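You operate a simulated robot arm through the tools that you are given. There is no shell and no other tool. Be economical: measure what you need, move in short steps, check, and stop when the job is done.

Carry out the task below with a simulated two-armed robot. There is one attempt and no reset: what you move stays moved.

Task
Tighten the blue and green nuts, then try the junction box on the white socket.
Fine: both nuts to TIGHT and the bench off before the grey plug goes in; switch on and check the box's lamp.

The check looks at the end state, three seconds after you hand in, the way a careful person would. Anything else that was tipped, shoved, dropped, spilled or broken makes it a failure.

Robot
Two 7-joint arms with three-finger grippers on one trunk, on a base that drives. Base frame: it is fixed to the floor where the robot stands at the start and does not move with it; the origin is under the middle of the robot, x ahead of it, y to its left, z up. Readings come in mm, degrees, newtons and seconds.
The left shoulder is at the start at [86, 126, 1110], the right one opposite. With the tool pointing down near the work surface each hand reaches from about 380 to 860 mm from the robot's upright axis, wherever it stands, measured 20 degrees to its own side. Places, roughly: bench isolator switch [700, 200, 900]; bench lock clamp [700, 100, 900]; blue cap nut [500, 100, 900]; green cap nut [500, 0, 900]; grey cap nut [500, -100, 900]; lamp [400, 0, 800]; plug (4x4x7 cm) [700, 0, 900]; white flap [700, -100, 900]; white socket [700, -100, 900]. Payload 2.94 kg a hand.
Tool frame (each hand has its own): the origin (TCP) lies between the finger pads and is the grasp point; the fingertips stand 30 mm ahead of it; z points along the fingers, y is the line along which they close. Largest opening 128 mm; the body of the gripper starts 93 mm behind the TCP.
Orientation is that of the tool frame in the base frame, as [roll, pitch, yaw] about the fixed x, y, z axes, in that order (R = Rz(yaw) Ry(pitch) Rx(roll)). With the fingers straight down and closing along the base's y, the tool's x points along the base's -x, its y along +y and its z along -z.

Tools
- The arms move only by the tool arm_command. It takes "left_deltas", "right_deltas" or both (then of equal length, played together; a hand with none holds still); each is a list of rows, each a list of 7 numbers: the shift along the tool's x, y, z in units of 500 mm (1.0 is 500 mm), then the turn, a rotation vector about the tool's x, y, z in units of 45 degrees (1.0 is 45 degrees), then the opening, from 0 (shut) to 1 (fully open). In form: [[dx, dy, dz, rx, ry, rz, hand], ...]. A call has 1 to 10 rows; each row is the pose to reach, as a shift and turn from the pose commanded when the call began, along the tool's axes at that moment. A call with a number of a shift or a turn outside -1 to 1 is refused whole. A row lasts 0.2 s, in which the tool goes at most 50 mm and 8.6 degrees; a call with a longer step from one row to the next is refused whole, and so is a gripper value outside its range. Where a pose cannot be reached the arm comes as near as it can. A force on the tool above 50 N (or 10 N above the force at the start of the call, whichever is more), or a blocked arm, ends the call early, and 0.2 s more pass. The fingers move at their own pace and stop on an object; they squeeze with about 28 N. The grip force told is the motor's: it shows also when the fingers shut on nothing. Time passes only in rows, and 0.2 s behind the last, so rows that repeat a pose let the fingers close. The reply holds the time, the measured pose of the TCP, the force on the tool along the base axes, the opening and the grip force, in the units named above and with some noise, with the torque about the TCP (base axes, N m) and any sound that the robot's microphone picked up.
- Cameras (640 x 400 px; columns grow to the right, rows downward): "scene" is now at [219.2, 2.5, 1277.9]; the picture's right is [0.02, -1.00, 0.00], its down [-0.52, -0.01, -0.86] and it looks along [0.86, 0.02, -0.52] (base axes); focal length 214 px, centre (320, 200). "left" rides on the left gripper at [69, 15, -120] in its tool frame; the picture's right is [-0.22, 0.98, 0.00], its down [-0.82, -0.18, -0.54] and it looks along [-0.53, -0.12, 0.84] (tool axes); focal length 251 px, centre (320, 200). "right" rides on the right gripper at [69, -15, -120] in its tool frame; the picture's right is [0.21, 0.98, 0.00], its down [-0.82, 0.18, -0.54] and it looks along [-0.53, 0.12, 0.84] (tool axes); focal length 251 px, centre (320, 200). There is no depth. A picture from a camera that has moved, and an enlarged one, comes with that camera's place and axes in the base frame and with its lens.
- grab_frame(camera): a new picture of that camera. The clock stands still meanwhile.
- slide_trunk(by): slides the trunk up (or, below 0, down) by that many mm; the arms and the scene camera ride with it, the base frame stays. It gives what a move gives, with no picture.
- roll_base(legs): drives the robot by 1 to 6 legs, each [ahead, left, turn to the left] in mm, mm and degrees, along the robot's own axes; the way and the turn of a leg run together, so that a leg with both is an arc; at most 1500 mm and 180 degrees a leg. The arms and the cameras ride along, it lands a little off, and it stops where it bumps. It gives what a move gives.
- aim_head(pan, tilt): turns the head with the scene camera to pan (to the left, within 80 degrees either way) and tilt (down, from -29 to 69), counted from straight ahead of the robot. It gives what a move gives.
- close_up(camera, box): a new picture of the part [left, top, right, bottom] of that camera's present view, enlarged. The clock stands still meanwhile.
- finish_job(): hands the job in; it is judged then, once.

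Go step by step. Nothing tells you exact positions but the pictures and the camera data: compare them with the known pose of the tool, close in by small moves and look again before you grip or let go. The budget is 120 turns and 88 pictures, counting those below and the enlarged ones. Unless the task says otherwise, let go and move clear before handing in, and close with one line.

The tools are called after "Request:" by a JSON object that holds its "api" and its "payload". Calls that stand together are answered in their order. arm_command: Moves the arms, as the interface text tells. Its arguments: {"type":"object","properties":{"left_deltas":{"type":"array","items":{"type":"array","items":{"type":"number"}}},"right_deltas":{"type":"array","items":{"type":"array","items":{"type":"number"}}}},"required":[]} The other tools are called the same way: slide_trunk (by) slides the trunk up or down; roll_base (legs) drives the base; aim_head (pan, tilt) turns the head that bears the scene camera; grab_frame (camera) takes a picture; close_up (camera, box) takes an enlarged picture of a part of a camera's view; finish_job () hands the job in.

At the start:

```text
time: 0.0
left_position: [505.1, 210.6, 1147.2]
left_tool_rot: [-179.9, 0.0, -179.8]
left_contact_force: [-0.2, 0.1, 0.3]
left_moment: [-0.02, 0.01, 0.0]
left_finger_gap: 128.1
left_grasp_force: 0.0
right_position: [391.5, -132.3, 1181.3]
right_tool_rot: [180.0, -0.1, 180.0]
right_contact_force: [1.3, 0.3, 0.4]
right_moment: [0.04, 0.0, 0.01]
right_finger_gap: 128.0
right_grasp_force: 0.0
trunk travel left (down, up): [-325.0, 222.0]
robot x, y, heading: [0.2, 0.7, -0.1]
head pan, tilt: [1.4, 31.2]
```

scene: 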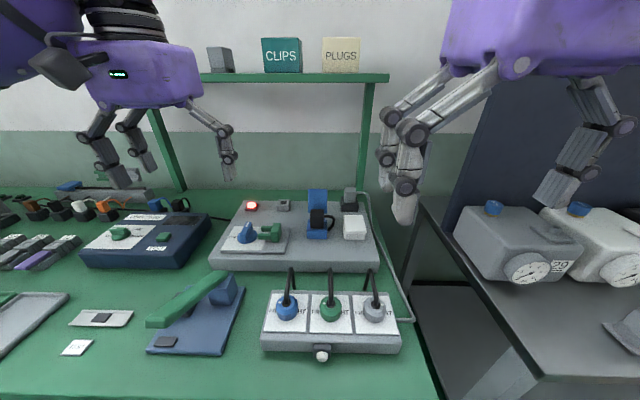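
right: 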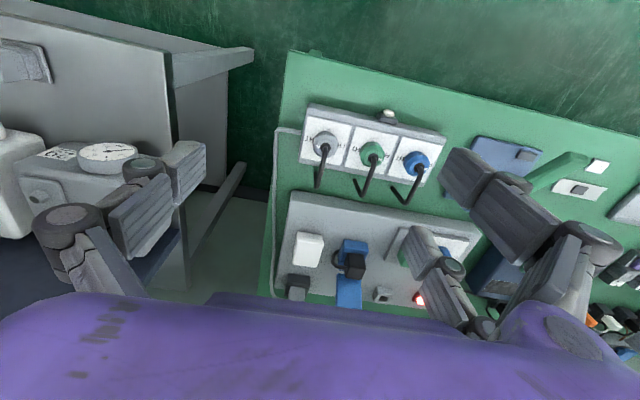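
left: 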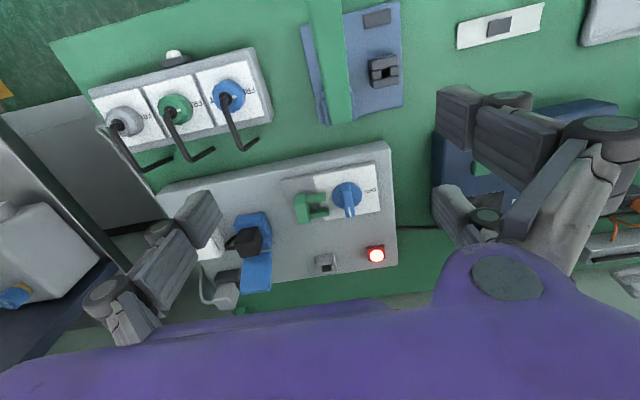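

I see a box with three nuts (blue, green, grey), each with a bent lever, and behind it a panel with an isolator switch, lock clamp, a plug in a blue holder, and a white flap. I'll take enlarged views first.

Request:
{"api": "close_up", "payload": {"camera": "scene", "box": [200, 180, 420, 290]}}

Request:
{"api": "close_up", "payload": {"camera": "scene", "box": [240, 255, 440, 375]}}

Request:
{"api": "close_up", "payload": {"camera": "left", "box": [80, 40, 400, 300]}}

```text
2.91 times, centred on (310, 235) of scene
camera zoom: at [219.2, 2.5, 1277.9], right [0.02, -1.0, 0.0], down [-0.52, -0.01, -0.86], along [0.86, 0.02, -0.52], focal length 624 px, centre (349, 98)
```

zoom: 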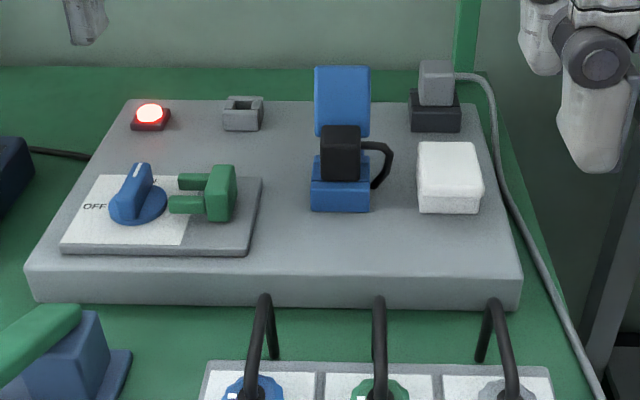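

```text
3.20 times, centred on (340, 315) of scene
camera zoom: at [219.2, 2.5, 1277.9], right [0.02, -1.0, 0.0], down [-0.52, -0.01, -0.86], along [0.86, 0.02, -0.52], focal length 686 px, centre (256, -168)
```

zoom: 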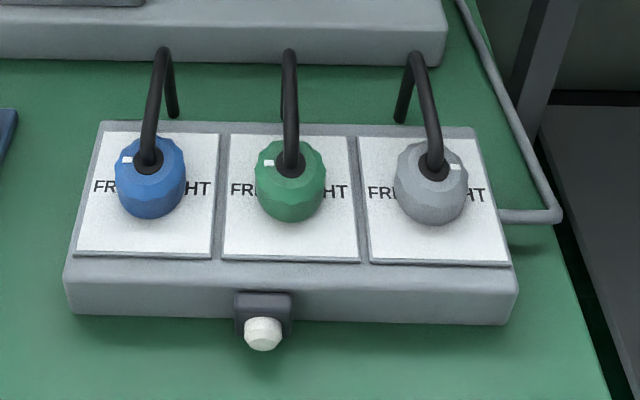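

```text
1.54 times, centred on (240, 170) of left
camera zoom: at [437.0, 225.0, 1266.4], right [0.21, 0.98, 0.0], down [0.82, -0.18, 0.54], along [0.53, -0.12, -0.84], focal length 387 px, centre (443, 246)
```

zoom: 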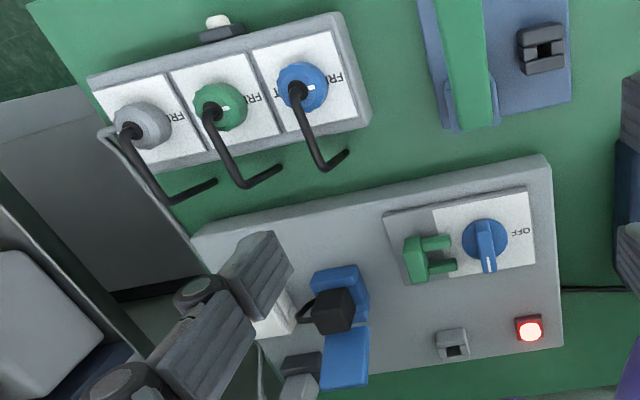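

Request:
{"api": "arm_command", "payload": {"left_deltas": [[0.026, -0.053, 0.047, 0, 0, 0, 1], [0.052, -0.106, 0.094, 0, 0, 0, 1], [0.078, -0.158, 0.14, 0, 0, 0, 1], [0.104, -0.211, 0.187, 0, 0, 0, 1], [0.13, -0.264, 0.234, 0, 0, 0, 1]]}}

Request:
{"api": "grab_frame", "payload": {"camera": "left"}}

Request:
{"api": "close_up", "payload": {"camera": "scene", "box": [215, 195, 295, 265]}}

```text
time: 1.2
left_position: [441.5, 78.0, 1029.6]
left_tool_rot: [-180.0, 0.0, -179.9]
left_contact_force: [1.4, 0.1, -0.2]
left_moment: [0.0, 0.04, -0.02]
left_finger_gap: 128.1
left_grasp_force: 0.0
right_position: [392.4, -132.3, 1181.9]
right_tool_rot: [-179.9, 0.0, -180.0]
right_contact_force: [0.5, -0.7, -1.3]
right_moment: [0.0, 0.0, -0.01]
right_finger_gap: 128.0
right_grasp_force: 0.0
trunk travel left (down, up): [-325.0, 222.0]
robot x, y, heading: [0.3, -0.5, 0.3]
head pan, tilt: [1.4, 31.2]
```

```text
81 pictures are left
camera left: at [372.4, 92.1, 1149.2], right [0.21, 0.98, 0.0], down [0.82, -0.18, 0.54], along [0.53, -0.12, -0.84], focal length 251 px, centre (320, 200)
```

left: 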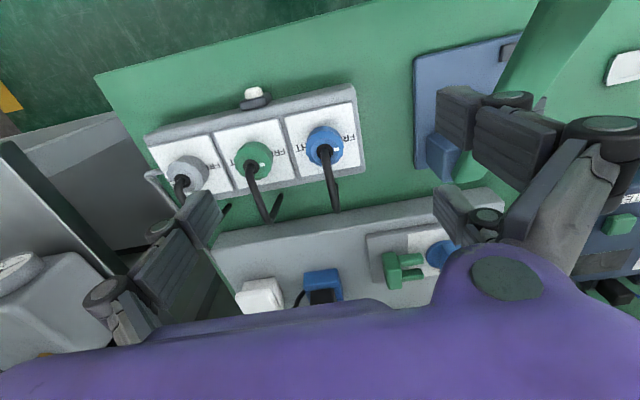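

```text
5.71 times, centred on (255, 230) of scene
camera zoom: at [219.6, 1.7, 1277.9], right [0.02, -1.0, 0.0], down [-0.52, -0.01, -0.86], along [0.86, 0.02, -0.52], focal length 1226 px, centre (691, 29)
```

zoom: 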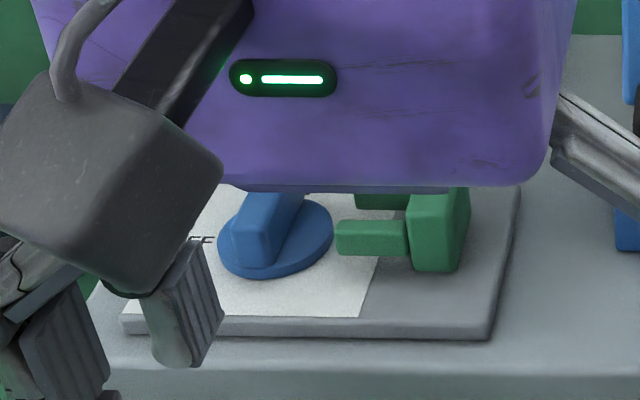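

Request:
{"api": "close_up", "payload": {"camera": "left", "box": [140, 80, 370, 230]}}

```text
2.67 times, centred on (255, 155) of left
camera zoom: at [372.4, 92.1, 1149.2], right [0.21, 0.98, 0.0], down [0.82, -0.18, 0.54], along [0.53, -0.12, -0.84], focal length 670 px, centre (493, 320)
```

zoom: 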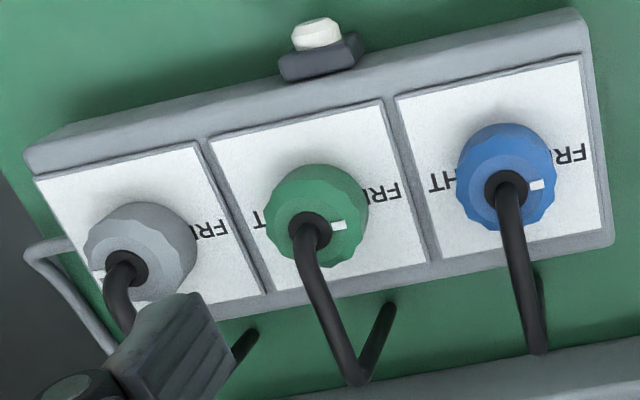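

The marks on the blue and green nuts sit at FREE (left), and grey is already at TIGHT. I take the blue nut axis as about (476, 74) with its top near z 885, and green at (476, -12). I'll bring the left hand above blue, turned 45° so I have room to turn clockwise.

Request:
{"api": "arm_command", "payload": {"left_deltas": [[-0.012, -0.001, 0.027, 0, 0, -0.167, 0.55], [-0.023, -0.003, 0.053, 0, 0, -0.333, 0.55], [-0.035, -0.004, 0.08, 0, 0, -0.5, 0.55], [-0.046, -0.005, 0.107, 0, 0, -0.667, 0.55], [-0.058, -0.007, 0.133, 0, 0, -0.833, 0.55], [-0.069, -0.008, 0.16, 0, 0, -1, 0.55]]}}

Request:
{"api": "grab_frame", "payload": {"camera": "left"}}

Request:
{"api": "close_up", "payload": {"camera": "scene", "box": [220, 220, 420, 345]}}

```text
time: 2.6
left_position: [475.3, 75.1, 949.5]
left_tool_rot: [-179.9, 0.1, -134.8]
left_contact_force: [0.3, 0.2, 0.2]
left_moment: [0.0, -0.01, 0.02]
left_finger_gap: 70.2
left_grasp_force: 0.0
right_position: [391.4, -131.9, 1181.8]
right_tool_rot: [-180.0, 0.0, 179.9]
right_contact_force: [-0.3, -0.5, 0.6]
right_moment: [0.02, -0.01, -0.02]
right_finger_gap: 128.0
right_grasp_force: 0.1
trunk travel left (down, up): [-325.0, 222.0]
robot x, y, heading: [-0.6, -0.7, -0.2]
head pan, tilt: [1.4, 31.2]
```

```text
78 pictures are left
camera left: at [416.6, 35.5, 1069.3], right [-0.54, 0.84, 0.0], down [0.71, 0.46, 0.54], along [0.46, 0.29, -0.84], focal length 251 px, centre (320, 200)
```

left: 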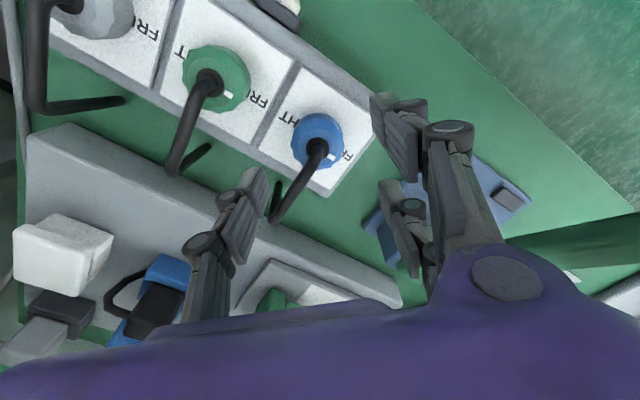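

```text
3.20 times, centred on (320, 282) of scene
camera zoom: at [219.4, 2.6, 1277.9], right [0.02, -1.0, 0.0], down [-0.52, -0.01, -0.86], along [0.86, 0.02, -0.52], focal length 686 px, centre (320, -64)
```

zoom: 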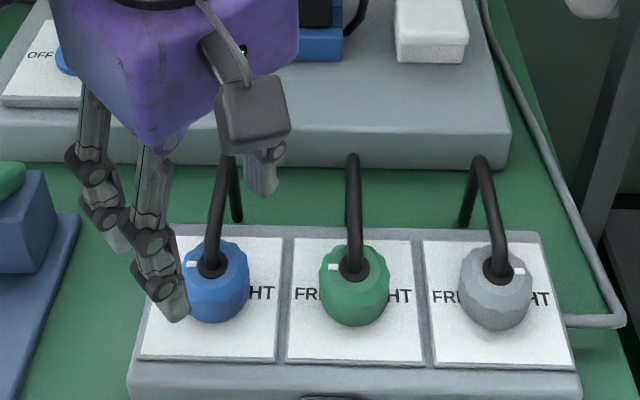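

Request:
{"api": "arm_command", "payload": {"left_deltas": [[0.002, -0.005, 0.04, 0, 0, 0, 0.55], [0.002, -0.005, 0.08, 0, 0, 0, 0.55], [0.002, -0.005, 0.113, 0, 0, 0, 0.55], [0.002, -0.005, 0.113, 0, 0, 0, 0.55]]}}

Request:
{"api": "close_up", "payload": {"camera": "scene", "box": [220, 220, 420, 345]}}

Request:
{"api": "close_up", "payload": {"camera": "left", "box": [200, 50, 440, 250]}}

```text
time: 3.6
left_position: [475.9, 72.4, 894.3]
left_tool_rot: [-179.9, 0.0, -134.9]
left_contact_force: [-0.1, 0.4, -0.9]
left_moment: [0.01, 0.0, 0.0]
left_finger_gap: 70.4
left_grasp_force: 0.0
right_position: [392.4, -132.1, 1182.6]
right_tool_rot: [-180.0, 0.1, 180.0]
right_contact_force: [0.2, -0.4, -0.5]
right_moment: [-0.01, -0.02, -0.05]
right_finger_gap: 127.9
right_grasp_force: 0.1
trunk travel left (down, up): [-325.0, 222.0]
robot x, y, heading: [-0.8, 2.6, -0.0]
head pan, tilt: [1.4, 31.2]
```

```text
3.20 times, centred on (320, 282) of scene
camera zoom: at [219.2, 2.5, 1278.0], right [0.02, -1.0, 0.0], down [-0.52, -0.01, -0.86], along [0.86, 0.02, -0.52], focal length 686 px, centre (320, -64)
```

zoom: 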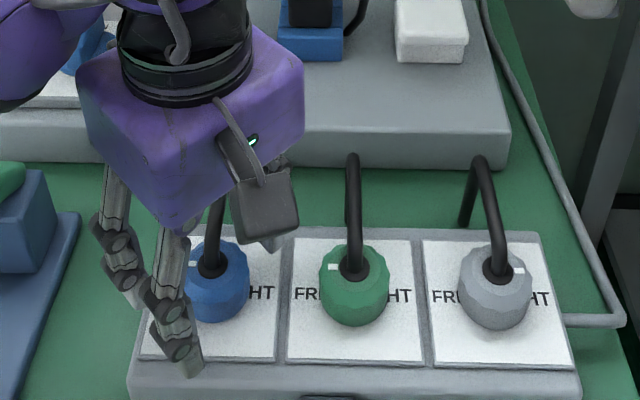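

```text
2.00 times, centred on (320, 150) of left
camera zoom: at [417.0, 33.1, 1013.2], right [-0.54, 0.84, 0.0], down [0.71, 0.45, 0.54], along [0.46, 0.29, -0.84], focal length 503 px, centre (320, 300)
```

zoom: 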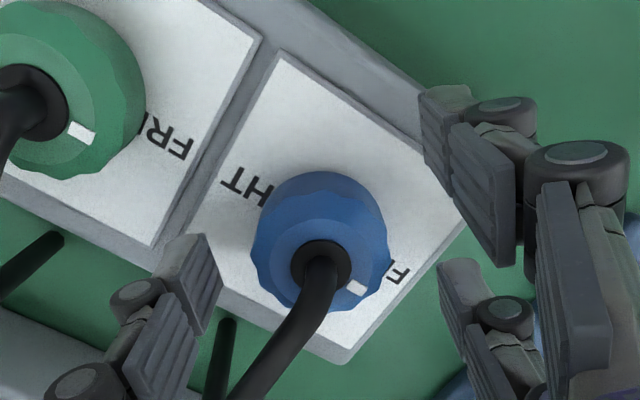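

Request:
{"api": "arm_command", "payload": {"left_deltas": [[0, 0, 0, 0, 0, 0, 0.4], [0, 0, 0, 0, 0, 0, 0.2], [0, 0, 0, 0, 0, 0, 0.2], [0, 0, 0, 0, 0, 0, 0.2]]}}

Request:
{"api": "close_up", "payload": {"camera": "left", "box": [200, 50, 440, 250]}}

```text
time: 4.6
left_position: [477.7, 71.9, 893.3]
left_tool_rot: [-179.8, -0.1, -134.9]
left_contact_force: [13.3, -13.5, -1.3]
left_moment: [-0.68, -0.63, -0.1]
left_finger_gap: 39.9
left_grasp_force: 44.7
right_position: [392.0, -133.8, 1182.3]
right_tool_rot: [179.9, -0.1, -179.9]
right_contact_force: [-0.7, 0.2, 0.3]
right_moment: [-0.02, 0.02, -0.01]
right_finger_gap: 128.2
right_grasp_force: 0.1
trunk travel left (down, up): [-325.0, 222.0]
robot x, y, heading: [-3.5, -1.2, -0.0]
head pan, tilt: [1.4, 31.2]
```

```text
2.00 times, centred on (320, 150) of left
camera zoom: at [418.8, 31.5, 1013.5], right [-0.54, 0.84, 0.0], down [0.71, 0.46, 0.54], along [0.46, 0.29, -0.84], focal length 503 px, centre (320, 300)
```

zoom: 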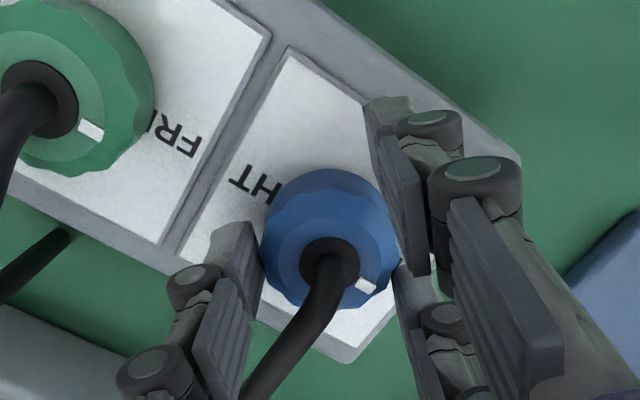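

Request:
{"api": "arm_command", "payload": {"left_deltas": [[0, -0.004, 0, 0, 0, 0.15, 0.2], [0, -0.004, 0, 0, 0, 0.32, 0.2], [0, -0.004, 0, 0, 0, 0.49, 0.2], [0, -0.004, 0, 0, 0, 0.66, 0.2], [0, -0.004, 0, 0, 0, 0.83, 0.2], [0, -0.004, 0, 0, 0, 1, 0.2]]}}

Request:
{"api": "close_up", "payload": {"camera": "left", "box": [200, 50, 440, 250]}}

```text
time: 6.0
left_position: [476.8, 73.7, 893.1]
left_tool_rot: [179.8, 0.0, -180.0]
left_contact_force: [-3.8, 4.4, 10.0]
left_moment: [0.48, 0.14, 0.1]
left_finger_gap: 39.6
left_grasp_force: 45.8
right_position: [390.4, -129.7, 1182.4]
right_tool_rot: [180.0, 0.1, -180.0]
right_contact_force: [0.6, 0.3, -0.2]
right_moment: [-0.02, 0.01, -0.03]
right_finger_gap: 127.7
right_grasp_force: 0.1
trunk travel left (down, up): [-325.0, 222.0]
robot x, y, heading: [1.8, 1.1, -0.1]
head pan, tilt: [1.4, 31.2]
```

```text
2.00 times, centred on (320, 150) of left
camera zoom: at [408.1, 86.4, 1013.1], right [0.21, 0.98, 0.0], down [0.82, -0.18, 0.54], along [0.53, -0.12, -0.84], focal length 503 px, centre (320, 300)
```

zoom: 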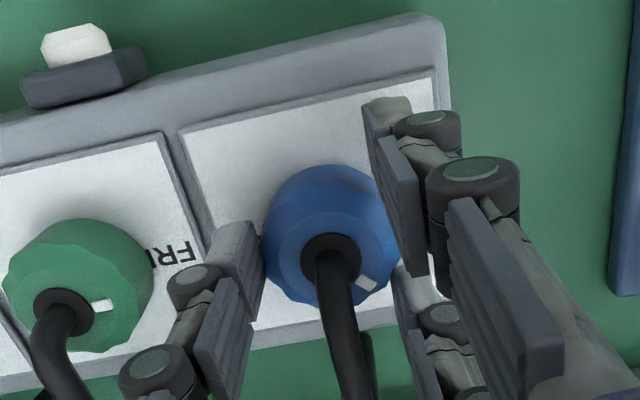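

The nut follows the hand and the cable stays put. I'll keep turning.

Request:
{"api": "arm_command", "payload": {"left_deltas": [[0, 0, 0, 0, 0, 0.17, 0.2], [0, 0, 0, 0, 0, 0.34, 0.2], [0, 0, 0, 0, 0, 0.51, 0.2], [0, 0, 0, 0, 0, 0.68, 0.2], [0, 0, 0, 0, 0, 0.85, 0.2], [0, 0, 0, 0, 0, 1, 0.2]]}}

Request:
{"api": "close_up", "payload": {"camera": "left", "box": [200, 50, 440, 250]}}

```text
time: 7.4
left_position: [476.7, 72.1, 894.0]
left_tool_rot: [179.9, -0.1, 134.9]
left_contact_force: [0.4, 11.3, 4.7]
left_moment: [-0.11, -0.48, 0.03]
left_finger_gap: 35.9
left_grasp_force: 45.3
right_position: [391.9, -129.8, 1182.3]
right_tool_rot: [180.0, 0.0, -179.9]
right_contact_force: [-0.1, -0.5, -0.5]
right_moment: [-0.02, 0.02, 0.02]
right_finger_gap: 128.0
right_grasp_force: 0.0
trunk travel left (down, up): [-325.0, 222.0]
robot x, y, heading: [-1.0, -1.5, 0.0]
head pan, tilt: [1.4, 31.2]
```

```text
2.00 times, centred on (320, 150) of left
camera zoom: at [439.7, 130.9, 1012.9], right [0.84, 0.54, 0.0], down [0.45, -0.71, 0.54], along [0.29, -0.46, -0.84], focal length 503 px, centre (320, 300)
```

zoom: 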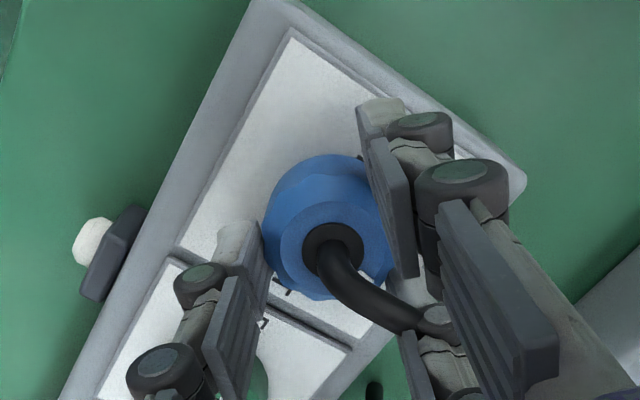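

Request:
{"api": "arm_command", "payload": {"left_deltas": [[0, 0, 0, 0, 0, 0, 0.4], [0, 0, 0, 0, 0, 0, 0.55], [0, 0, -0.04, 0, 0, 0, 0.55], [0, 0, -0.1, 0, 0, 0, 0.55], [0, 0, -0.1, 0, 0, -0.17, 0.55], [0, 0, -0.1, 0, 0, -0.34, 0.55], [0, 0, -0.1, 0, 0, -0.51, 0.55], [0, 0, -0.1, 0, 0, -0.68, 0.55], [0, 0, -0.1, 0, 0, -0.85, 0.55], [0, 0, -0.1, 0, 0, -1, 0.55]]}}

Request:
{"api": "close_up", "payload": {"camera": "left", "box": [200, 50, 440, 250]}}

```text
time: 9.6
left_position: [477.6, 70.3, 942.6]
left_tool_rot: [180.0, 0.0, -179.6]
left_contact_force: [0.6, -0.4, -0.3]
left_moment: [0.01, 0.0, -0.03]
left_finger_gap: 70.3
left_grasp_force: 0.2
right_position: [390.9, -132.0, 1182.2]
right_tool_rot: [180.0, 0.0, 180.0]
right_contact_force: [0.1, -0.1, -0.1]
right_moment: [-0.01, 0.01, 0.03]
right_finger_gap: 127.9
right_grasp_force: 0.0
trunk travel left (down, up): [-325.0, 222.0]
robot x, y, heading: [0.0, -1.2, 0.1]
head pan, tilt: [1.4, 31.2]
```

```text
2.00 times, centred on (320, 150) of left
camera zoom: at [409.4, 84.6, 1063.1], right [0.21, 0.98, 0.0], down [0.82, -0.18, 0.54], along [0.53, -0.12, -0.84], focal length 503 px, centre (320, 300)
```

zoom: 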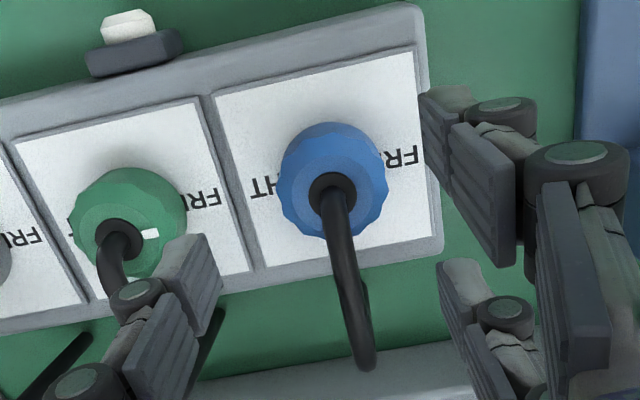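

About 90° done. The mark is under the cable. I'll go back for a second grip on blue.

Request:
{"api": "arm_command", "payload": {"left_deltas": [[0, 0.002, 0, 0, 0, -0.17, 0.55], [0, 0.004, 0, 0, 0, -0.34, 0.55], [0, 0.005, 0, 0, 0, -0.51, 0.55], [0, 0.005, 0, 0, 0, -0.68, 0.55], [0, 0.005, 0, 0, 0, -0.85, 0.55], [0, 0.005, 0.04, 0, 0, -1, 0.55], [0, 0.005, 0.1, 0, 0, -1, 0.55], [0, 0.005, 0.1, 0, 0, -1, 0.3], [0, 0.005, 0.1, 0, 0, -1, 0.2], [0, 0.005, 0.1, 0, 0, -1, 0.2]]}}

Request:
{"api": "arm_command", "payload": {"left_deltas": [[0, 0, 0, 0, 0, 0.15, 0.2], [0, 0, 0, 0, 0, 0.32, 0.2], [0, 0, 0, 0, 0, 0.49, 0.2], [0, 0, 0, 0, 0, 0.66, 0.2], [0, 0, 0, 0, 0, 0.83, 0.2], [0, 0, 0, 0, 0, 1, 0.2]]}}

Request:
{"api": "close_up", "payload": {"camera": "left", "box": [200, 50, 440, 250]}}

```text
time: 11.8
left_position: [479.6, 72.0, 893.3]
left_tool_rot: [-179.8, 0.0, -134.9]
left_contact_force: [19.6, -10.7, -1.2]
left_moment: [-0.38, -0.71, -0.05]
left_finger_gap: 37.7
left_grasp_force: 44.9
right_position: [393.4, -133.6, 1180.7]
right_tool_rot: [179.9, 0.0, -180.0]
right_contact_force: [-0.4, -0.6, -0.4]
right_moment: [0.02, -0.02, 0.01]
right_finger_gap: 128.3
right_grasp_force: 0.1
trunk travel left (down, up): [-325.0, 222.0]
robot x, y, heading: [-1.1, -3.5, -0.0]
head pan, tilt: [1.4, 31.2]
```

```text
time: 13.2
left_position: [477.3, 72.7, 894.2]
left_tool_rot: [179.9, -0.1, 179.8]
left_contact_force: [10.4, -12.3, 3.0]
left_moment: [-0.52, -1.15, -0.04]
left_finger_gap: 37.6
left_grasp_force: 45.1
right_position: [391.2, -133.7, 1180.7]
right_tool_rot: [179.9, 0.0, 179.9]
right_contact_force: [-0.1, -0.2, 0.2]
right_moment: [0.0, 0.02, 0.0]
right_finger_gap: 127.9
right_grasp_force: 0.0
trunk travel left (down, up): [-325.0, 222.0]
robot x, y, heading: [1.4, 1.8, -0.3]
head pan, tilt: [1.4, 31.2]
```

```text
2.00 times, centred on (320, 150) of left
camera zoom: at [409.7, 86.3, 1012.7], right [0.22, 0.98, 0.0], down [0.82, -0.18, 0.54], along [0.53, -0.12, -0.84], focal length 503 px, centre (320, 300)
```

zoom: 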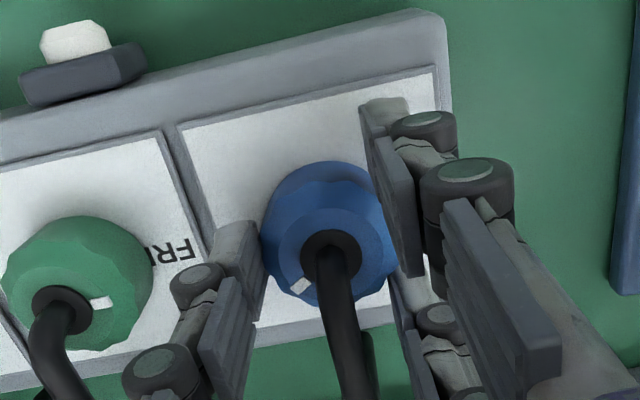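

Request:
{"api": "arm_command", "payload": {"left_deltas": [[-0.003, -0.002, 0, 0, 0, 0.17, 0.2], [-0.003, -0.002, 0, 0, 0, 0.34, 0.2], [-0.003, -0.002, 0, 0, 0, 0.51, 0.2], [-0.003, -0.002, 0, 0, 0, 0.68, 0.2], [-0.003, -0.002, 0, 0, 0, 0.85, 0.2], [-0.003, -0.002, 0, 0, 0, 1, 0.2]]}}

Request:
{"api": "close_up", "payload": {"camera": "left", "box": [200, 50, 440, 250]}}

```text
time: 14.6
left_position: [475.9, 73.2, 892.9]
left_tool_rot: [-179.9, -0.3, 135.0]
left_contact_force: [-14.2, -3.4, -5.8]
left_moment: [0.19, 0.39, 0.07]
left_finger_gap: 35.7
left_grasp_force: 45.2
right_position: [388.3, -132.3, 1182.9]
right_tool_rot: [179.9, 0.0, -180.0]
right_contact_force: [0.4, 0.7, 0.0]
right_moment: [0.0, 0.02, 0.01]
right_finger_gap: 128.1
right_grasp_force: 0.0
trunk travel left (down, up): [-325.0, 222.0]
robot x, y, heading: [-1.1, 2.6, 0.0]
head pan, tilt: [1.4, 31.2]
```

```text
2.00 times, centred on (320, 150) of left
camera zoom: at [440.2, 130.8, 1012.8], right [0.84, 0.54, 0.0], down [0.45, -0.71, 0.54], along [0.29, -0.46, -0.84], focal length 503 px, centre (320, 300)
```

zoom: 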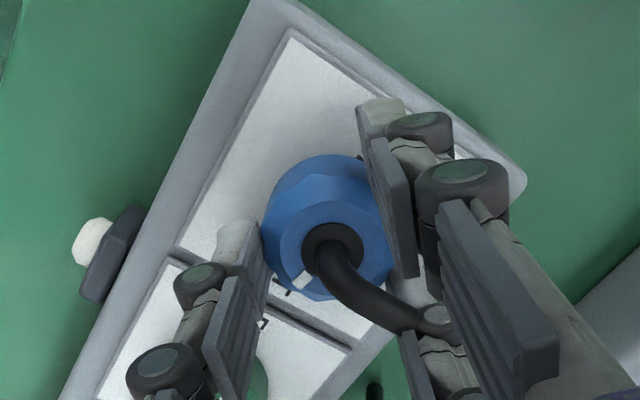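

Request:
{"api": "arm_command", "payload": {"left_deltas": [[0, 0, 0, 0, 0, 0, 0.4], [0, 0, 0, 0, 0, 0, 0.55], [0, 0, -0.08, 0, 0, 0, 0.55], [0, 0, -0.16, 0, 0, 0, 0.55], [0, 0, -0.16, 0, 0, -0.17, 0.55], [0, 0, -0.16, 0, 0, -0.34, 0.55], [0, 0, -0.16, 0, 0, -0.51, 0.55], [0, 0, -0.16, 0, 0, -0.68, 0.55], [0, 0, -0.16, 0, 0, -0.85, 0.55], [0, 0, -0.16, 0, 0, -1, 0.55]]}}

Request:
{"api": "close_up", "payload": {"camera": "left", "box": [150, 50, 390, 250]}}

Request:
{"api": "close_up", "payload": {"camera": "scene", "box": [250, 270, 410, 350]}}

```text
time: 16.8
left_position: [480.2, 72.7, 973.5]
left_tool_rot: [-180.0, -0.1, -179.8]
left_contact_force: [-0.8, -0.1, -0.4]
left_moment: [-0.03, 0.0, -0.01]
left_finger_gap: 70.6
left_grasp_force: 0.1
right_position: [391.2, -132.4, 1181.7]
right_tool_rot: [-180.0, 0.0, 180.0]
right_contact_force: [-0.5, -0.4, -0.3]
right_moment: [0.02, 0.01, -0.04]
right_finger_gap: 128.0
right_grasp_force: 0.0
trunk travel left (down, up): [-325.0, 222.0]
robot x, y, heading: [4.2, 0.8, 0.0]
head pan, tilt: [1.4, 31.2]
```

```text
2.00 times, centred on (270, 150) of left
camera zoom: at [410.5, 86.3, 1093.0], right [0.21, 0.98, 0.0], down [0.82, -0.18, 0.54], along [0.53, -0.11, -0.84], focal length 503 px, centre (420, 300)
```

zoom: 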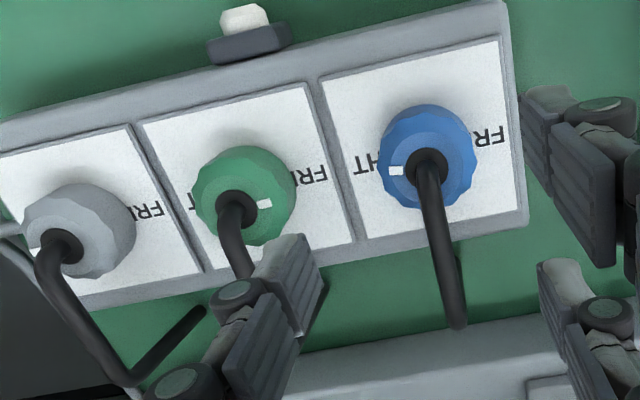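

```text
4.00 times, centred on (330, 310) of scene
camera zoom: at [219.2, 2.5, 1277.9], right [0.02, -1.0, 0.0], down [-0.52, -0.01, -0.86], along [0.86, 0.02, -0.52], focal length 858 px, centre (280, -240)
```

zoom: 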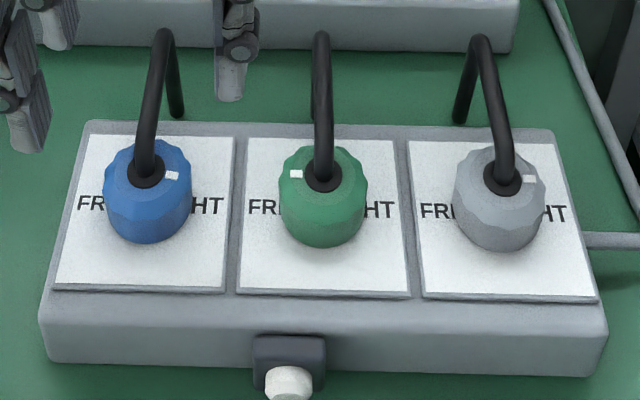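

Blue now reads TIGHT like grey. Next I'll move the right hand aside and do the same on green at about (476.5, -12.5).

Request:
{"api": "arm_command", "payload": {"left_deltas": [[0.001, -0.03, 0, 0, 0, -0.17, 0.55], [0.003, -0.06, 0, 0, 0, -0.34, 0.55], [0.005, -0.09, 0, 0, 0, -0.51, 0.55], [0.007, -0.12, 0, 0, 0, -0.68, 0.55], [0.007, -0.15, 0, 0, 0, -0.85, 0.55], [0.007, -0.17, 0, 0, 0, -1, 0.55], [0.007, -0.17, 0, 0, 0, -1, 0.55]], "right_deltas": [[0, -0.08, 0, 0, 0, 0, 1], [0, -0.16, 0, 0, 0, 0, 1], [0, -0.24, 0, 0, 0, 0, 1], [0, -0.24, 0, 0, 0, 0, 1], [0, -0.24, 0, 0, 0, 0, 1], [0, -0.24, 0, 0, 0, 0, 1], [0, -0.24, 0, 0, 0, 0, 1]]}}

Request:
{"api": "grab_frame", "payload": {"camera": "left"}}

```text
time: 18.4
left_position: [475.1, -12.3, 973.9]
left_tool_rot: [-180.0, 0.0, -134.8]
left_contact_force: [0.2, -0.8, 0.0]
left_moment: [0.0, -0.05, -0.04]
left_finger_gap: 70.3
left_grasp_force: 0.1
right_position: [390.6, -251.0, 1181.1]
right_tool_rot: [-180.0, 0.0, 179.9]
right_contact_force: [-0.6, 0.0, 0.6]
right_moment: [0.0, 0.0, 0.0]
right_finger_gap: 128.0
right_grasp_force: 0.1
trunk travel left (down, up): [-325.0, 222.0]
robot x, y, heading: [1.6, -2.3, -0.0]
head pan, tilt: [1.4, 31.2]
```

```text
66 pictures are left
camera left: at [416.4, -52.3, 1093.2], right [-0.54, 0.84, 0.0], down [0.71, 0.46, 0.54], along [0.45, 0.29, -0.84], focal length 251 px, centre (320, 200)
```

left: 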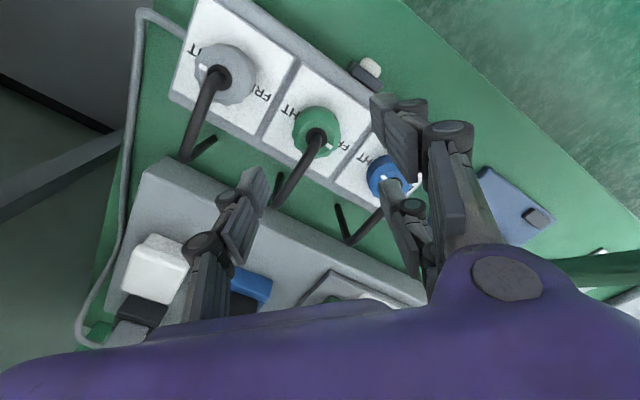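

Request:
{"api": "arm_command", "payload": {"left_deltas": [[0.001, -0.004, 0.05, 0, 0, 0, 0.55], [0.001, -0.004, 0.1, 0, 0, 0, 0.55], [0.001, -0.004, 0.16, 0, 0, 0, 0.55], [0.001, -0.004, 0.161, 0, 0, 0, 0.55], [0.001, -0.004, 0.161, 0, 0, 0, 0.3], [0.001, -0.004, 0.161, 0, 0, 0, 0.2], [0.001, -0.004, 0.161, 0, 0, 0, 0.2]]}}

Request:
{"api": "close_up", "payload": {"camera": "left", "box": [200, 50, 440, 250]}}

```text
time: 20.0
left_position: [480.0, -18.6, 893.9]
left_tool_rot: [-179.7, -0.1, -134.9]
left_contact_force: [18.5, -18.7, -1.6]
left_moment: [-0.86, -0.86, -0.08]
left_finger_gap: 38.8
left_grasp_force: 45.6
right_position: [392.6, -253.3, 1181.2]
right_tool_rot: [179.9, 0.0, 180.0]
right_contact_force: [-0.2, -0.2, -1.1]
right_moment: [0.01, -0.02, -0.03]
right_finger_gap: 128.0
right_grasp_force: 0.0
trunk travel left (down, up): [-325.0, 222.0]
robot x, y, heading: [-0.6, 1.9, 0.2]
head pan, tilt: [1.4, 31.2]
```

```text
2.00 times, centred on (320, 150) of left
camera zoom: at [420.5, -56.4, 1013.1], right [-0.54, 0.84, 0.0], down [0.71, 0.46, 0.54], along [0.46, 0.29, -0.84], focal length 503 px, centre (320, 300)
```

zoom: 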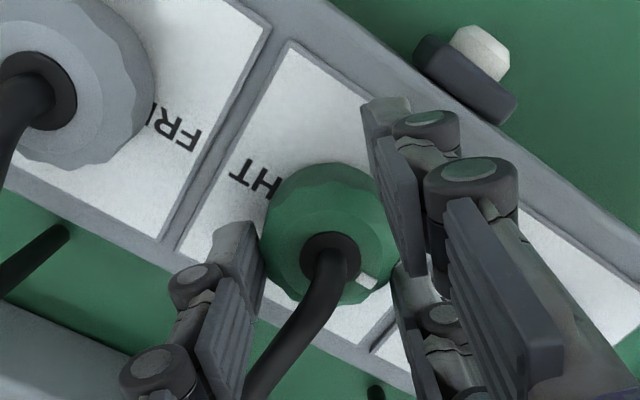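

Request:
{"api": "arm_command", "payload": {"left_deltas": [[0, -0.006, 0, 0, 0, 0.15, 0.2], [0, -0.006, 0, 0, 0, 0.32, 0.2], [0, -0.006, 0, 0, 0, 0.49, 0.2], [0, -0.006, 0, 0, 0, 0.66, 0.2], [0, -0.006, 0, 0, 0, 0.83, 0.2], [0, -0.006, 0, 0, 0, 1, 0.2]]}}

Request:
{"api": "arm_command", "payload": {"left_deltas": [[0, 0, 0, 0, 0, 0.17, 0.2], [0, 0, 0, 0, 0, 0.34, 0.2], [0, 0, 0, 0, 0, 0.51, 0.2], [0, 0, 0, 0, 0, 0.68, 0.2], [0, 0, 0, 0, 0, 0.85, 0.2], [0, 0, 0, 0, 0, 1, 0.2]]}}

Request:
{"api": "close_up", "payload": {"camera": "left", "box": [200, 50, 440, 250]}}

```text
time: 21.4
left_position: [476.7, -16.1, 894.0]
left_tool_rot: [-179.9, -0.1, 179.8]
left_contact_force: [-5.3, -4.5, 10.6]
left_moment: [-0.03, -0.09, -0.02]
left_finger_gap: 38.7
left_grasp_force: 44.6
right_position: [389.1, -251.4, 1182.1]
right_tool_rot: [-180.0, 0.0, -180.0]
right_contact_force: [-0.1, -0.6, -0.6]
right_moment: [0.01, -0.01, 0.04]
right_finger_gap: 128.2
right_grasp_force: 0.0
trunk travel left (down, up): [-325.0, 222.0]
robot x, y, heading: [2.9, -0.8, 0.3]
head pan, tilt: [1.4, 31.2]
```

```text
time: 22.8
left_position: [478.9, -17.3, 894.4]
left_tool_rot: [-180.0, 0.0, 134.9]
left_contact_force: [-12.5, -0.9, 1.7]
left_moment: [-0.46, -0.43, 0.04]
left_finger_gap: 35.6
left_grasp_force: 44.8
right_position: [389.3, -250.2, 1182.0]
right_tool_rot: [-180.0, 0.1, 180.0]
right_contact_force: [0.7, 0.0, -0.1]
right_moment: [0.06, -0.01, 0.01]
right_finger_gap: 127.8
right_grasp_force: 0.1
trunk travel left (down, up): [-325.0, 222.0]
robot x, y, heading: [0.9, 2.6, -0.3]
head pan, tilt: [1.4, 31.2]
```

```text
2.00 times, centred on (320, 150) of left
camera zoom: at [439.8, 41.9, 1012.7], right [0.84, 0.54, 0.0], down [0.45, -0.71, 0.54], along [0.29, -0.46, -0.84], focal length 503 px, centre (320, 300)
```

zoom: 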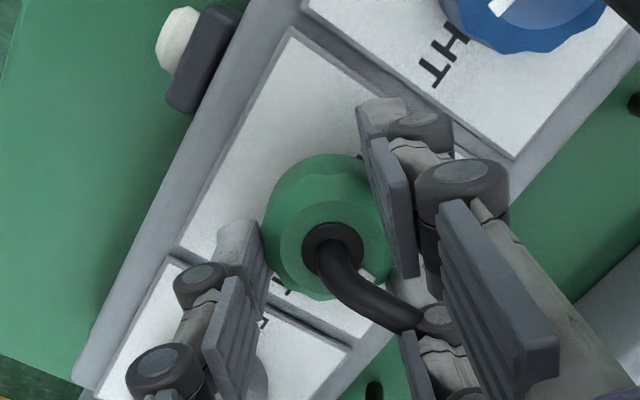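

Request:
{"api": "arm_command", "payload": {"left_deltas": [[0, 0, 0, 0, 0, 0, 0.4], [0, 0, 0, 0, 0, 0, 0.55], [0, 0, -0.04, 0, 0, 0, 0.55], [0, 0, -0.1, 0, 0, 0, 0.55], [0, 0, -0.1, 0, 0, -0.17, 0.55], [0, 0, -0.1, 0, 0, -0.34, 0.55], [0, 0, -0.1, 0, 0, -0.51, 0.55], [0, 0, -0.1, 0, 0, -0.68, 0.55], [0, 0, -0.1, 0, 0, -0.85, 0.55], [0, 0, -0.1, 0, 0, -1, 0.55]]}}

Request:
{"api": "arm_command", "payload": {"left_deltas": [[0, 0, 0, 0, 0, -0.17, 0.55], [0, 0, 0, 0, 0, -0.34, 0.55], [0, 0, 0, 0, 0, -0.51, 0.55], [0, 0, 0, 0, 0, -0.68, 0.55], [0, 0, 0, 0, 0, -0.85, 0.55], [0, 0, 0.04, 0, 0, -1, 0.55], [0, 0, 0.1, 0, 0, -1, 0.55], [0, 0, 0.1, 0, 0, -1, 0.3], [0, 0, 0.1, 0, 0, -1, 0.2], [0, 0, 0.1, 0, 0, -1, 0.2]]}}

Request:
{"api": "close_up", "payload": {"camera": "left", "box": [200, 50, 440, 250]}}

```text
time: 25.0
left_position: [480.1, -17.2, 943.5]
left_tool_rot: [-180.0, 0.0, -179.8]
left_contact_force: [-0.2, 0.2, 0.5]
left_moment: [-0.01, -0.01, 0.03]
left_finger_gap: 70.5
left_grasp_force: 0.1
right_position: [390.4, -251.8, 1181.1]
right_tool_rot: [-179.9, -0.1, -180.0]
right_contact_force: [0.1, 0.1, -0.2]
right_moment: [-0.01, -0.02, -0.01]
right_finger_gap: 127.8
right_grasp_force: 0.0
trunk travel left (down, up): [-325.0, 222.0]
robot x, y, heading: [1.2, -0.5, -0.0]
head pan, tilt: [1.4, 31.2]
```

```text
time: 27.2
left_position: [480.5, -16.4, 892.6]
left_tool_rot: [-179.9, 0.0, -134.8]
left_contact_force: [4.9, -4.9, -2.3]
left_moment: [-0.21, -0.65, -0.04]
left_finger_gap: 38.6
left_grasp_force: 44.7
right_position: [392.1, -251.9, 1182.3]
right_tool_rot: [-179.9, 0.0, 180.0]
right_contact_force: [0.1, 0.0, -0.4]
right_moment: [-0.01, -0.02, -0.01]
right_finger_gap: 128.0
right_grasp_force: 0.1
trunk travel left (down, up): [-325.0, 222.0]
robot x, y, heading: [-1.4, 3.3, -0.2]
head pan, tilt: [1.4, 31.2]
```

```text
2.00 times, centred on (320, 150) of left
camera zoom: at [420.6, -56.9, 1012.4], right [-0.54, 0.84, 0.0], down [0.71, 0.46, 0.54], along [0.46, 0.29, -0.84], focal length 503 px, centre (320, 300)
```

zoom: 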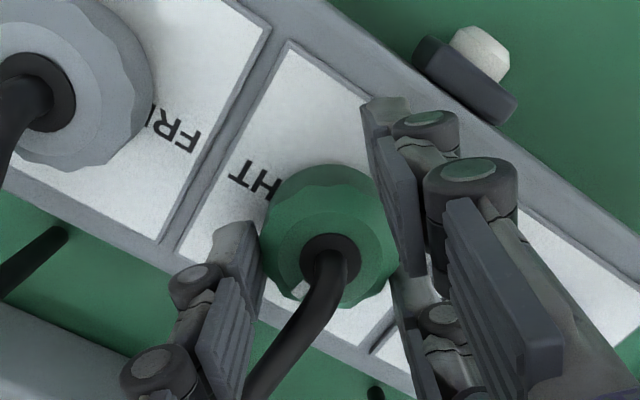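

Request:
{"api": "arm_command", "payload": {"left_deltas": [[0, 0, 0, 0, 0, 0.15, 0.2], [0, 0, 0, 0, 0, 0.32, 0.2], [0, 0, 0, 0, 0, 0.49, 0.2], [0, 0, 0, 0, 0, 0.66, 0.2], [0, 0, 0, 0, 0, 0.83, 0.2], [0, 0, 0, 0, 0, 1, 0.2]]}}

Request:
{"api": "arm_command", "payload": {"left_deltas": [[0, 0, 0, 0, 0, 0.17, 0.2], [0, 0, 0, 0, 0, 0.34, 0.2], [0, 0, 0, 0, 0, 0.51, 0.2], [0, 0, 0, 0, 0, 0.68, 0.2], [0, 0, 0, 0, 0, 0.85, 0.2], [0, 0, 0, 0, 0, 1, 0.2]]}}

Request:
{"api": "close_up", "payload": {"camera": "left", "box": [200, 50, 440, 250]}}

```text
time: 28.6
left_position: [479.0, -16.2, 892.8]
left_tool_rot: [-180.0, -0.1, -180.0]
left_contact_force: [-2.8, -5.6, -4.2]
left_moment: [-0.15, 0.15, 0.03]
left_finger_gap: 37.4
left_grasp_force: 45.1
right_position: [390.9, -251.3, 1181.4]
right_tool_rot: [-180.0, 0.2, -179.9]
right_contact_force: [0.2, 0.4, 0.4]
right_moment: [-0.01, 0.0, 0.02]
right_finger_gap: 128.2
right_grasp_force: 0.1
trunk travel left (down, up): [-325.0, 222.0]
robot x, y, heading: [3.0, -0.4, -0.1]
head pan, tilt: [1.4, 31.2]
```

```text
time: 30.0
left_position: [477.1, -16.0, 893.3]
left_tool_rot: [-179.9, -0.1, 135.0]
left_contact_force: [-16.2, -2.1, -6.8]
left_moment: [-0.54, -0.06, 0.02]
left_finger_gap: 35.3
left_grasp_force: 44.8
right_position: [390.6, -252.0, 1182.6]
right_tool_rot: [-180.0, 0.1, 179.9]
right_contact_force: [-0.3, 0.0, 0.2]
right_moment: [-0.01, -0.01, 0.01]
right_finger_gap: 127.8
right_grasp_force: 0.0
trunk travel left (down, up): [-325.0, 222.0]
robot x, y, heading: [1.8, -0.0, 0.2]
head pan, tilt: [1.4, 31.2]
```

```text
2.00 times, centred on (320, 150) of left
camera zoom: at [440.0, 42.0, 1012.6], right [0.84, 0.54, 0.0], down [0.45, -0.71, 0.54], along [0.29, -0.46, -0.84], focal length 503 px, centre (320, 300)
```

zoom: 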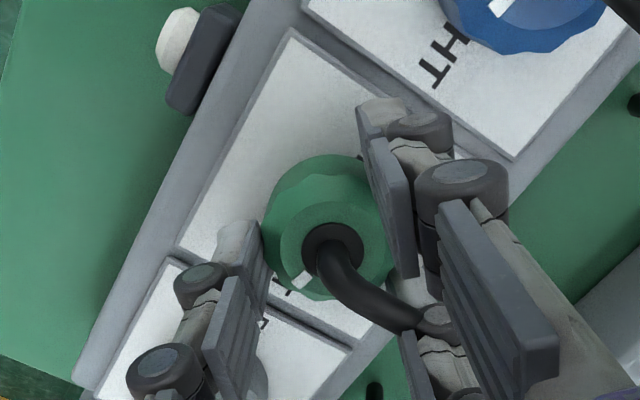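

Request:
{"api": "arm_command", "payload": {"left_deltas": [[0, 0, 0, 0, 0, 0, 0.4], [0, 0, 0, 0, 0, 0, 0.55], [0, 0, -0.08, 0, 0, 0, 0.55], [0, 0, -0.16, 0, 0, 0, 0.55], [0, 0, -0.24, 0, 0, -0.17, 0.55], [0, 0, -0.24, 0, 0, -0.34, 0.55], [0, 0, -0.24, 0, 0, -0.51, 0.55], [0, 0, -0.24, 0, 0, -0.68, 0.55], [0, 0, -0.24, 0, 0, -0.85, 0.55], [0, 0, -0.24, 0, 0, -1, 0.55]]}}

Request:
{"api": "arm_command", "payload": {"left_deltas": [[-0.03, 0.08, 0, 0, 0, 0, 1], [-0.06, 0.16, 0, 0, 0, 0, 1], [-0.09, 0.24, 0, 0, 0, 0, 1], [-0.12, 0.32, 0, 0, 0, 0, 1], [-0.16, 0.4, 0, 0, 0, 0, 1], [-0.2, 0.46, 0, 0, 0, 0, 1], [-0.24, 0.46, 0, 0, 0, 0, 1]]}}

Request:
{"api": "grab_frame", "payload": {"camera": "left"}}

Request:
{"api": "close_up", "payload": {"camera": "scene", "box": [250, 270, 410, 370]}}

```text
time: 32.2
left_position: [479.0, -17.2, 1013.1]
left_tool_rot: [-180.0, 0.0, -179.8]
left_contact_force: [-1.0, 0.0, -0.2]
left_moment: [-0.03, 0.02, 0.0]
left_finger_gap: 70.4
left_grasp_force: 0.2
right_position: [390.7, -250.9, 1182.1]
right_tool_rot: [-180.0, 0.2, -180.0]
right_contact_force: [-0.2, -0.2, -0.3]
right_moment: [-0.02, -0.02, 0.03]
right_finger_gap: 128.1
right_grasp_force: 0.0
trunk travel left (down, up): [-325.0, 222.0]
robot x, y, heading: [1.8, -1.4, 0.2]
head pan, tilt: [1.4, 31.2]
```

```text
time: 33.8
left_position: [600.2, 214.0, 1012.7]
left_tool_rot: [179.9, 0.1, 180.0]
left_contact_force: [0.6, -0.1, -0.5]
left_moment: [0.07, 0.02, -0.01]
left_finger_gap: 128.3
left_grasp_force: 0.0
right_position: [390.6, -252.7, 1181.3]
right_tool_rot: [180.0, -0.1, 180.0]
right_contact_force: [1.1, 0.0, 0.3]
right_moment: [0.02, 0.03, -0.01]
right_finger_gap: 127.7
right_grasp_force: 0.1
trunk travel left (down, up): [-325.0, 222.0]
robot x, y, heading: [0.9, 0.4, 0.2]
head pan, tilt: [1.4, 31.2]
```

```text
61 pictures are left
camera left: at [531.6, 227.1, 1132.4], right [0.21, 0.98, 0.0], down [0.82, -0.18, 0.54], along [0.53, -0.12, -0.84], focal length 251 px, centre (320, 200)
```

left: 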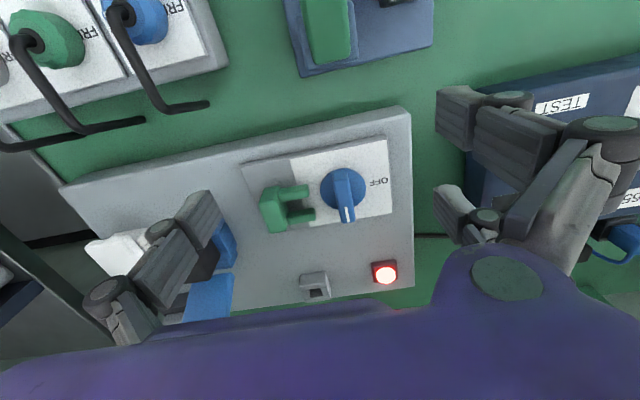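

```text
4.00 times, centred on (330, 320) of scene
camera zoom: at [219.9, 1.8, 1277.8], right [0.02, -1.0, 0.0], down [-0.52, -0.01, -0.86], along [0.85, 0.02, -0.52], focal length 858 px, centre (280, -280)
```

zoom: 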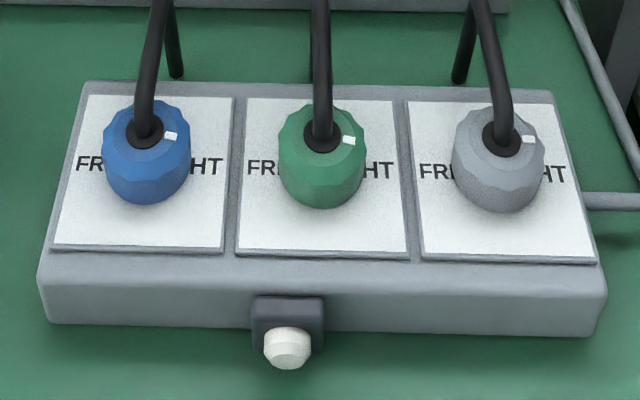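

Request:
{"api": "close_up", "payload": {"camera": "left", "box": [235, 130, 425, 300]}}

Request:
{"api": "close_up", "payload": {"camera": "scene", "box": [300, 175, 400, 250]}}

```text
2.35 times, centred on (330, 215) of left
camera zoom: at [531.6, 227.1, 1132.4], right [0.21, 0.98, 0.0], down [0.82, -0.18, 0.54], along [0.53, -0.12, -0.84], focal length 592 px, centre (296, 165)
```

zoom: 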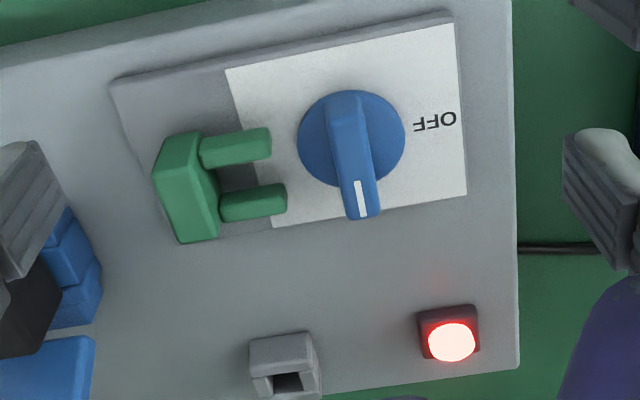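

```text
5.33 times, centred on (350, 212) of scene
camera zoom: at [219.9, 1.8, 1277.8], right [0.02, -1.0, 0.0], down [-0.52, -0.01, -0.86], along [0.85, 0.02, -0.52], focal length 1144 px, centre (160, 133)
```

zoom: 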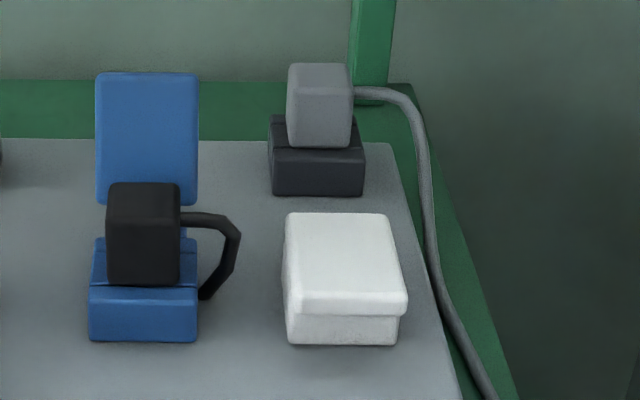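

Blue, green and grey all read TIGHT now. The isolator fin points back (on, red lamp lit), with OFF to the left. I take its pivot as about (691, 219.5) with the top near z 880, and I'll bring the left hand above it.

Request:
{"api": "arm_command", "payload": {"left_deltas": [[-0.06, 0.004, 0, 0, 0, 0, 0.32], [-0.12, 0.008, 0, 0, 0, 0, 0.32], [-0.182, 0.011, 0.04, 0, 0, 0, 0.32], [-0.182, 0.011, 0.1, 0, 0, 0, 0.32], [-0.182, 0.011, 0.166, 0, 0, 0, 0.32], [-0.182, 0.011, 0.166, 0, 0, 0, 0.32]]}}

Request:
{"api": "grab_frame", "payload": {"camera": "left"}}

Request:
{"api": "close_up", "payload": {"camera": "scene", "box": [200, 180, 310, 270]}}

```text
time: 35.2
left_position: [689.4, 218.2, 930.5]
left_tool_rot: [180.0, 0.0, -180.0]
left_contact_force: [0.5, 0.0, 0.6]
left_moment: [-0.03, 0.0, -0.01]
left_finger_gap: 40.6
left_grasp_force: 0.1
right_position: [390.2, -252.1, 1181.8]
right_tool_rot: [180.0, 0.1, 179.9]
right_contact_force: [0.9, -0.4, 0.1]
right_moment: [0.0, -0.03, -0.01]
right_finger_gap: 128.1
right_grasp_force: 0.0
trunk travel left (down, up): [-325.0, 222.0]
robot x, y, heading: [0.7, -0.2, 0.0]
head pan, tilt: [1.4, 31.2]
```

```text
57 pictures are left
camera left: at [620.9, 233.0, 1049.5], right [0.21, 0.98, 0.0], down [0.82, -0.18, 0.54], along [0.53, -0.12, -0.84], focal length 251 px, centre (320, 200)
```

left: 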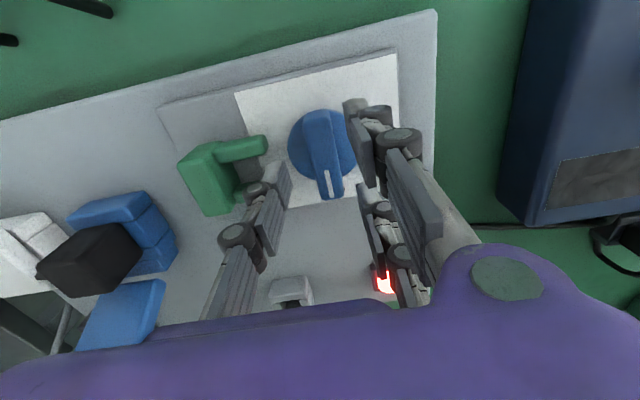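

```text
4.44 times, centred on (255, 225) of scene
camera zoom: at [218.9, 2.4, 1278.0], right [0.02, -1.0, 0.0], down [-0.52, -0.01, -0.86], along [0.86, 0.02, -0.52], focal length 953 px, centre (609, 89)
```

zoom: 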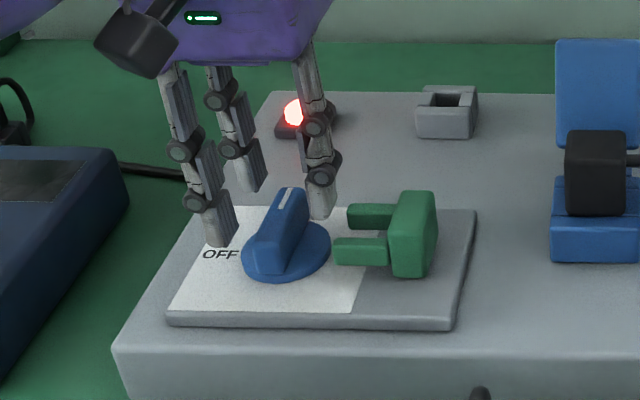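

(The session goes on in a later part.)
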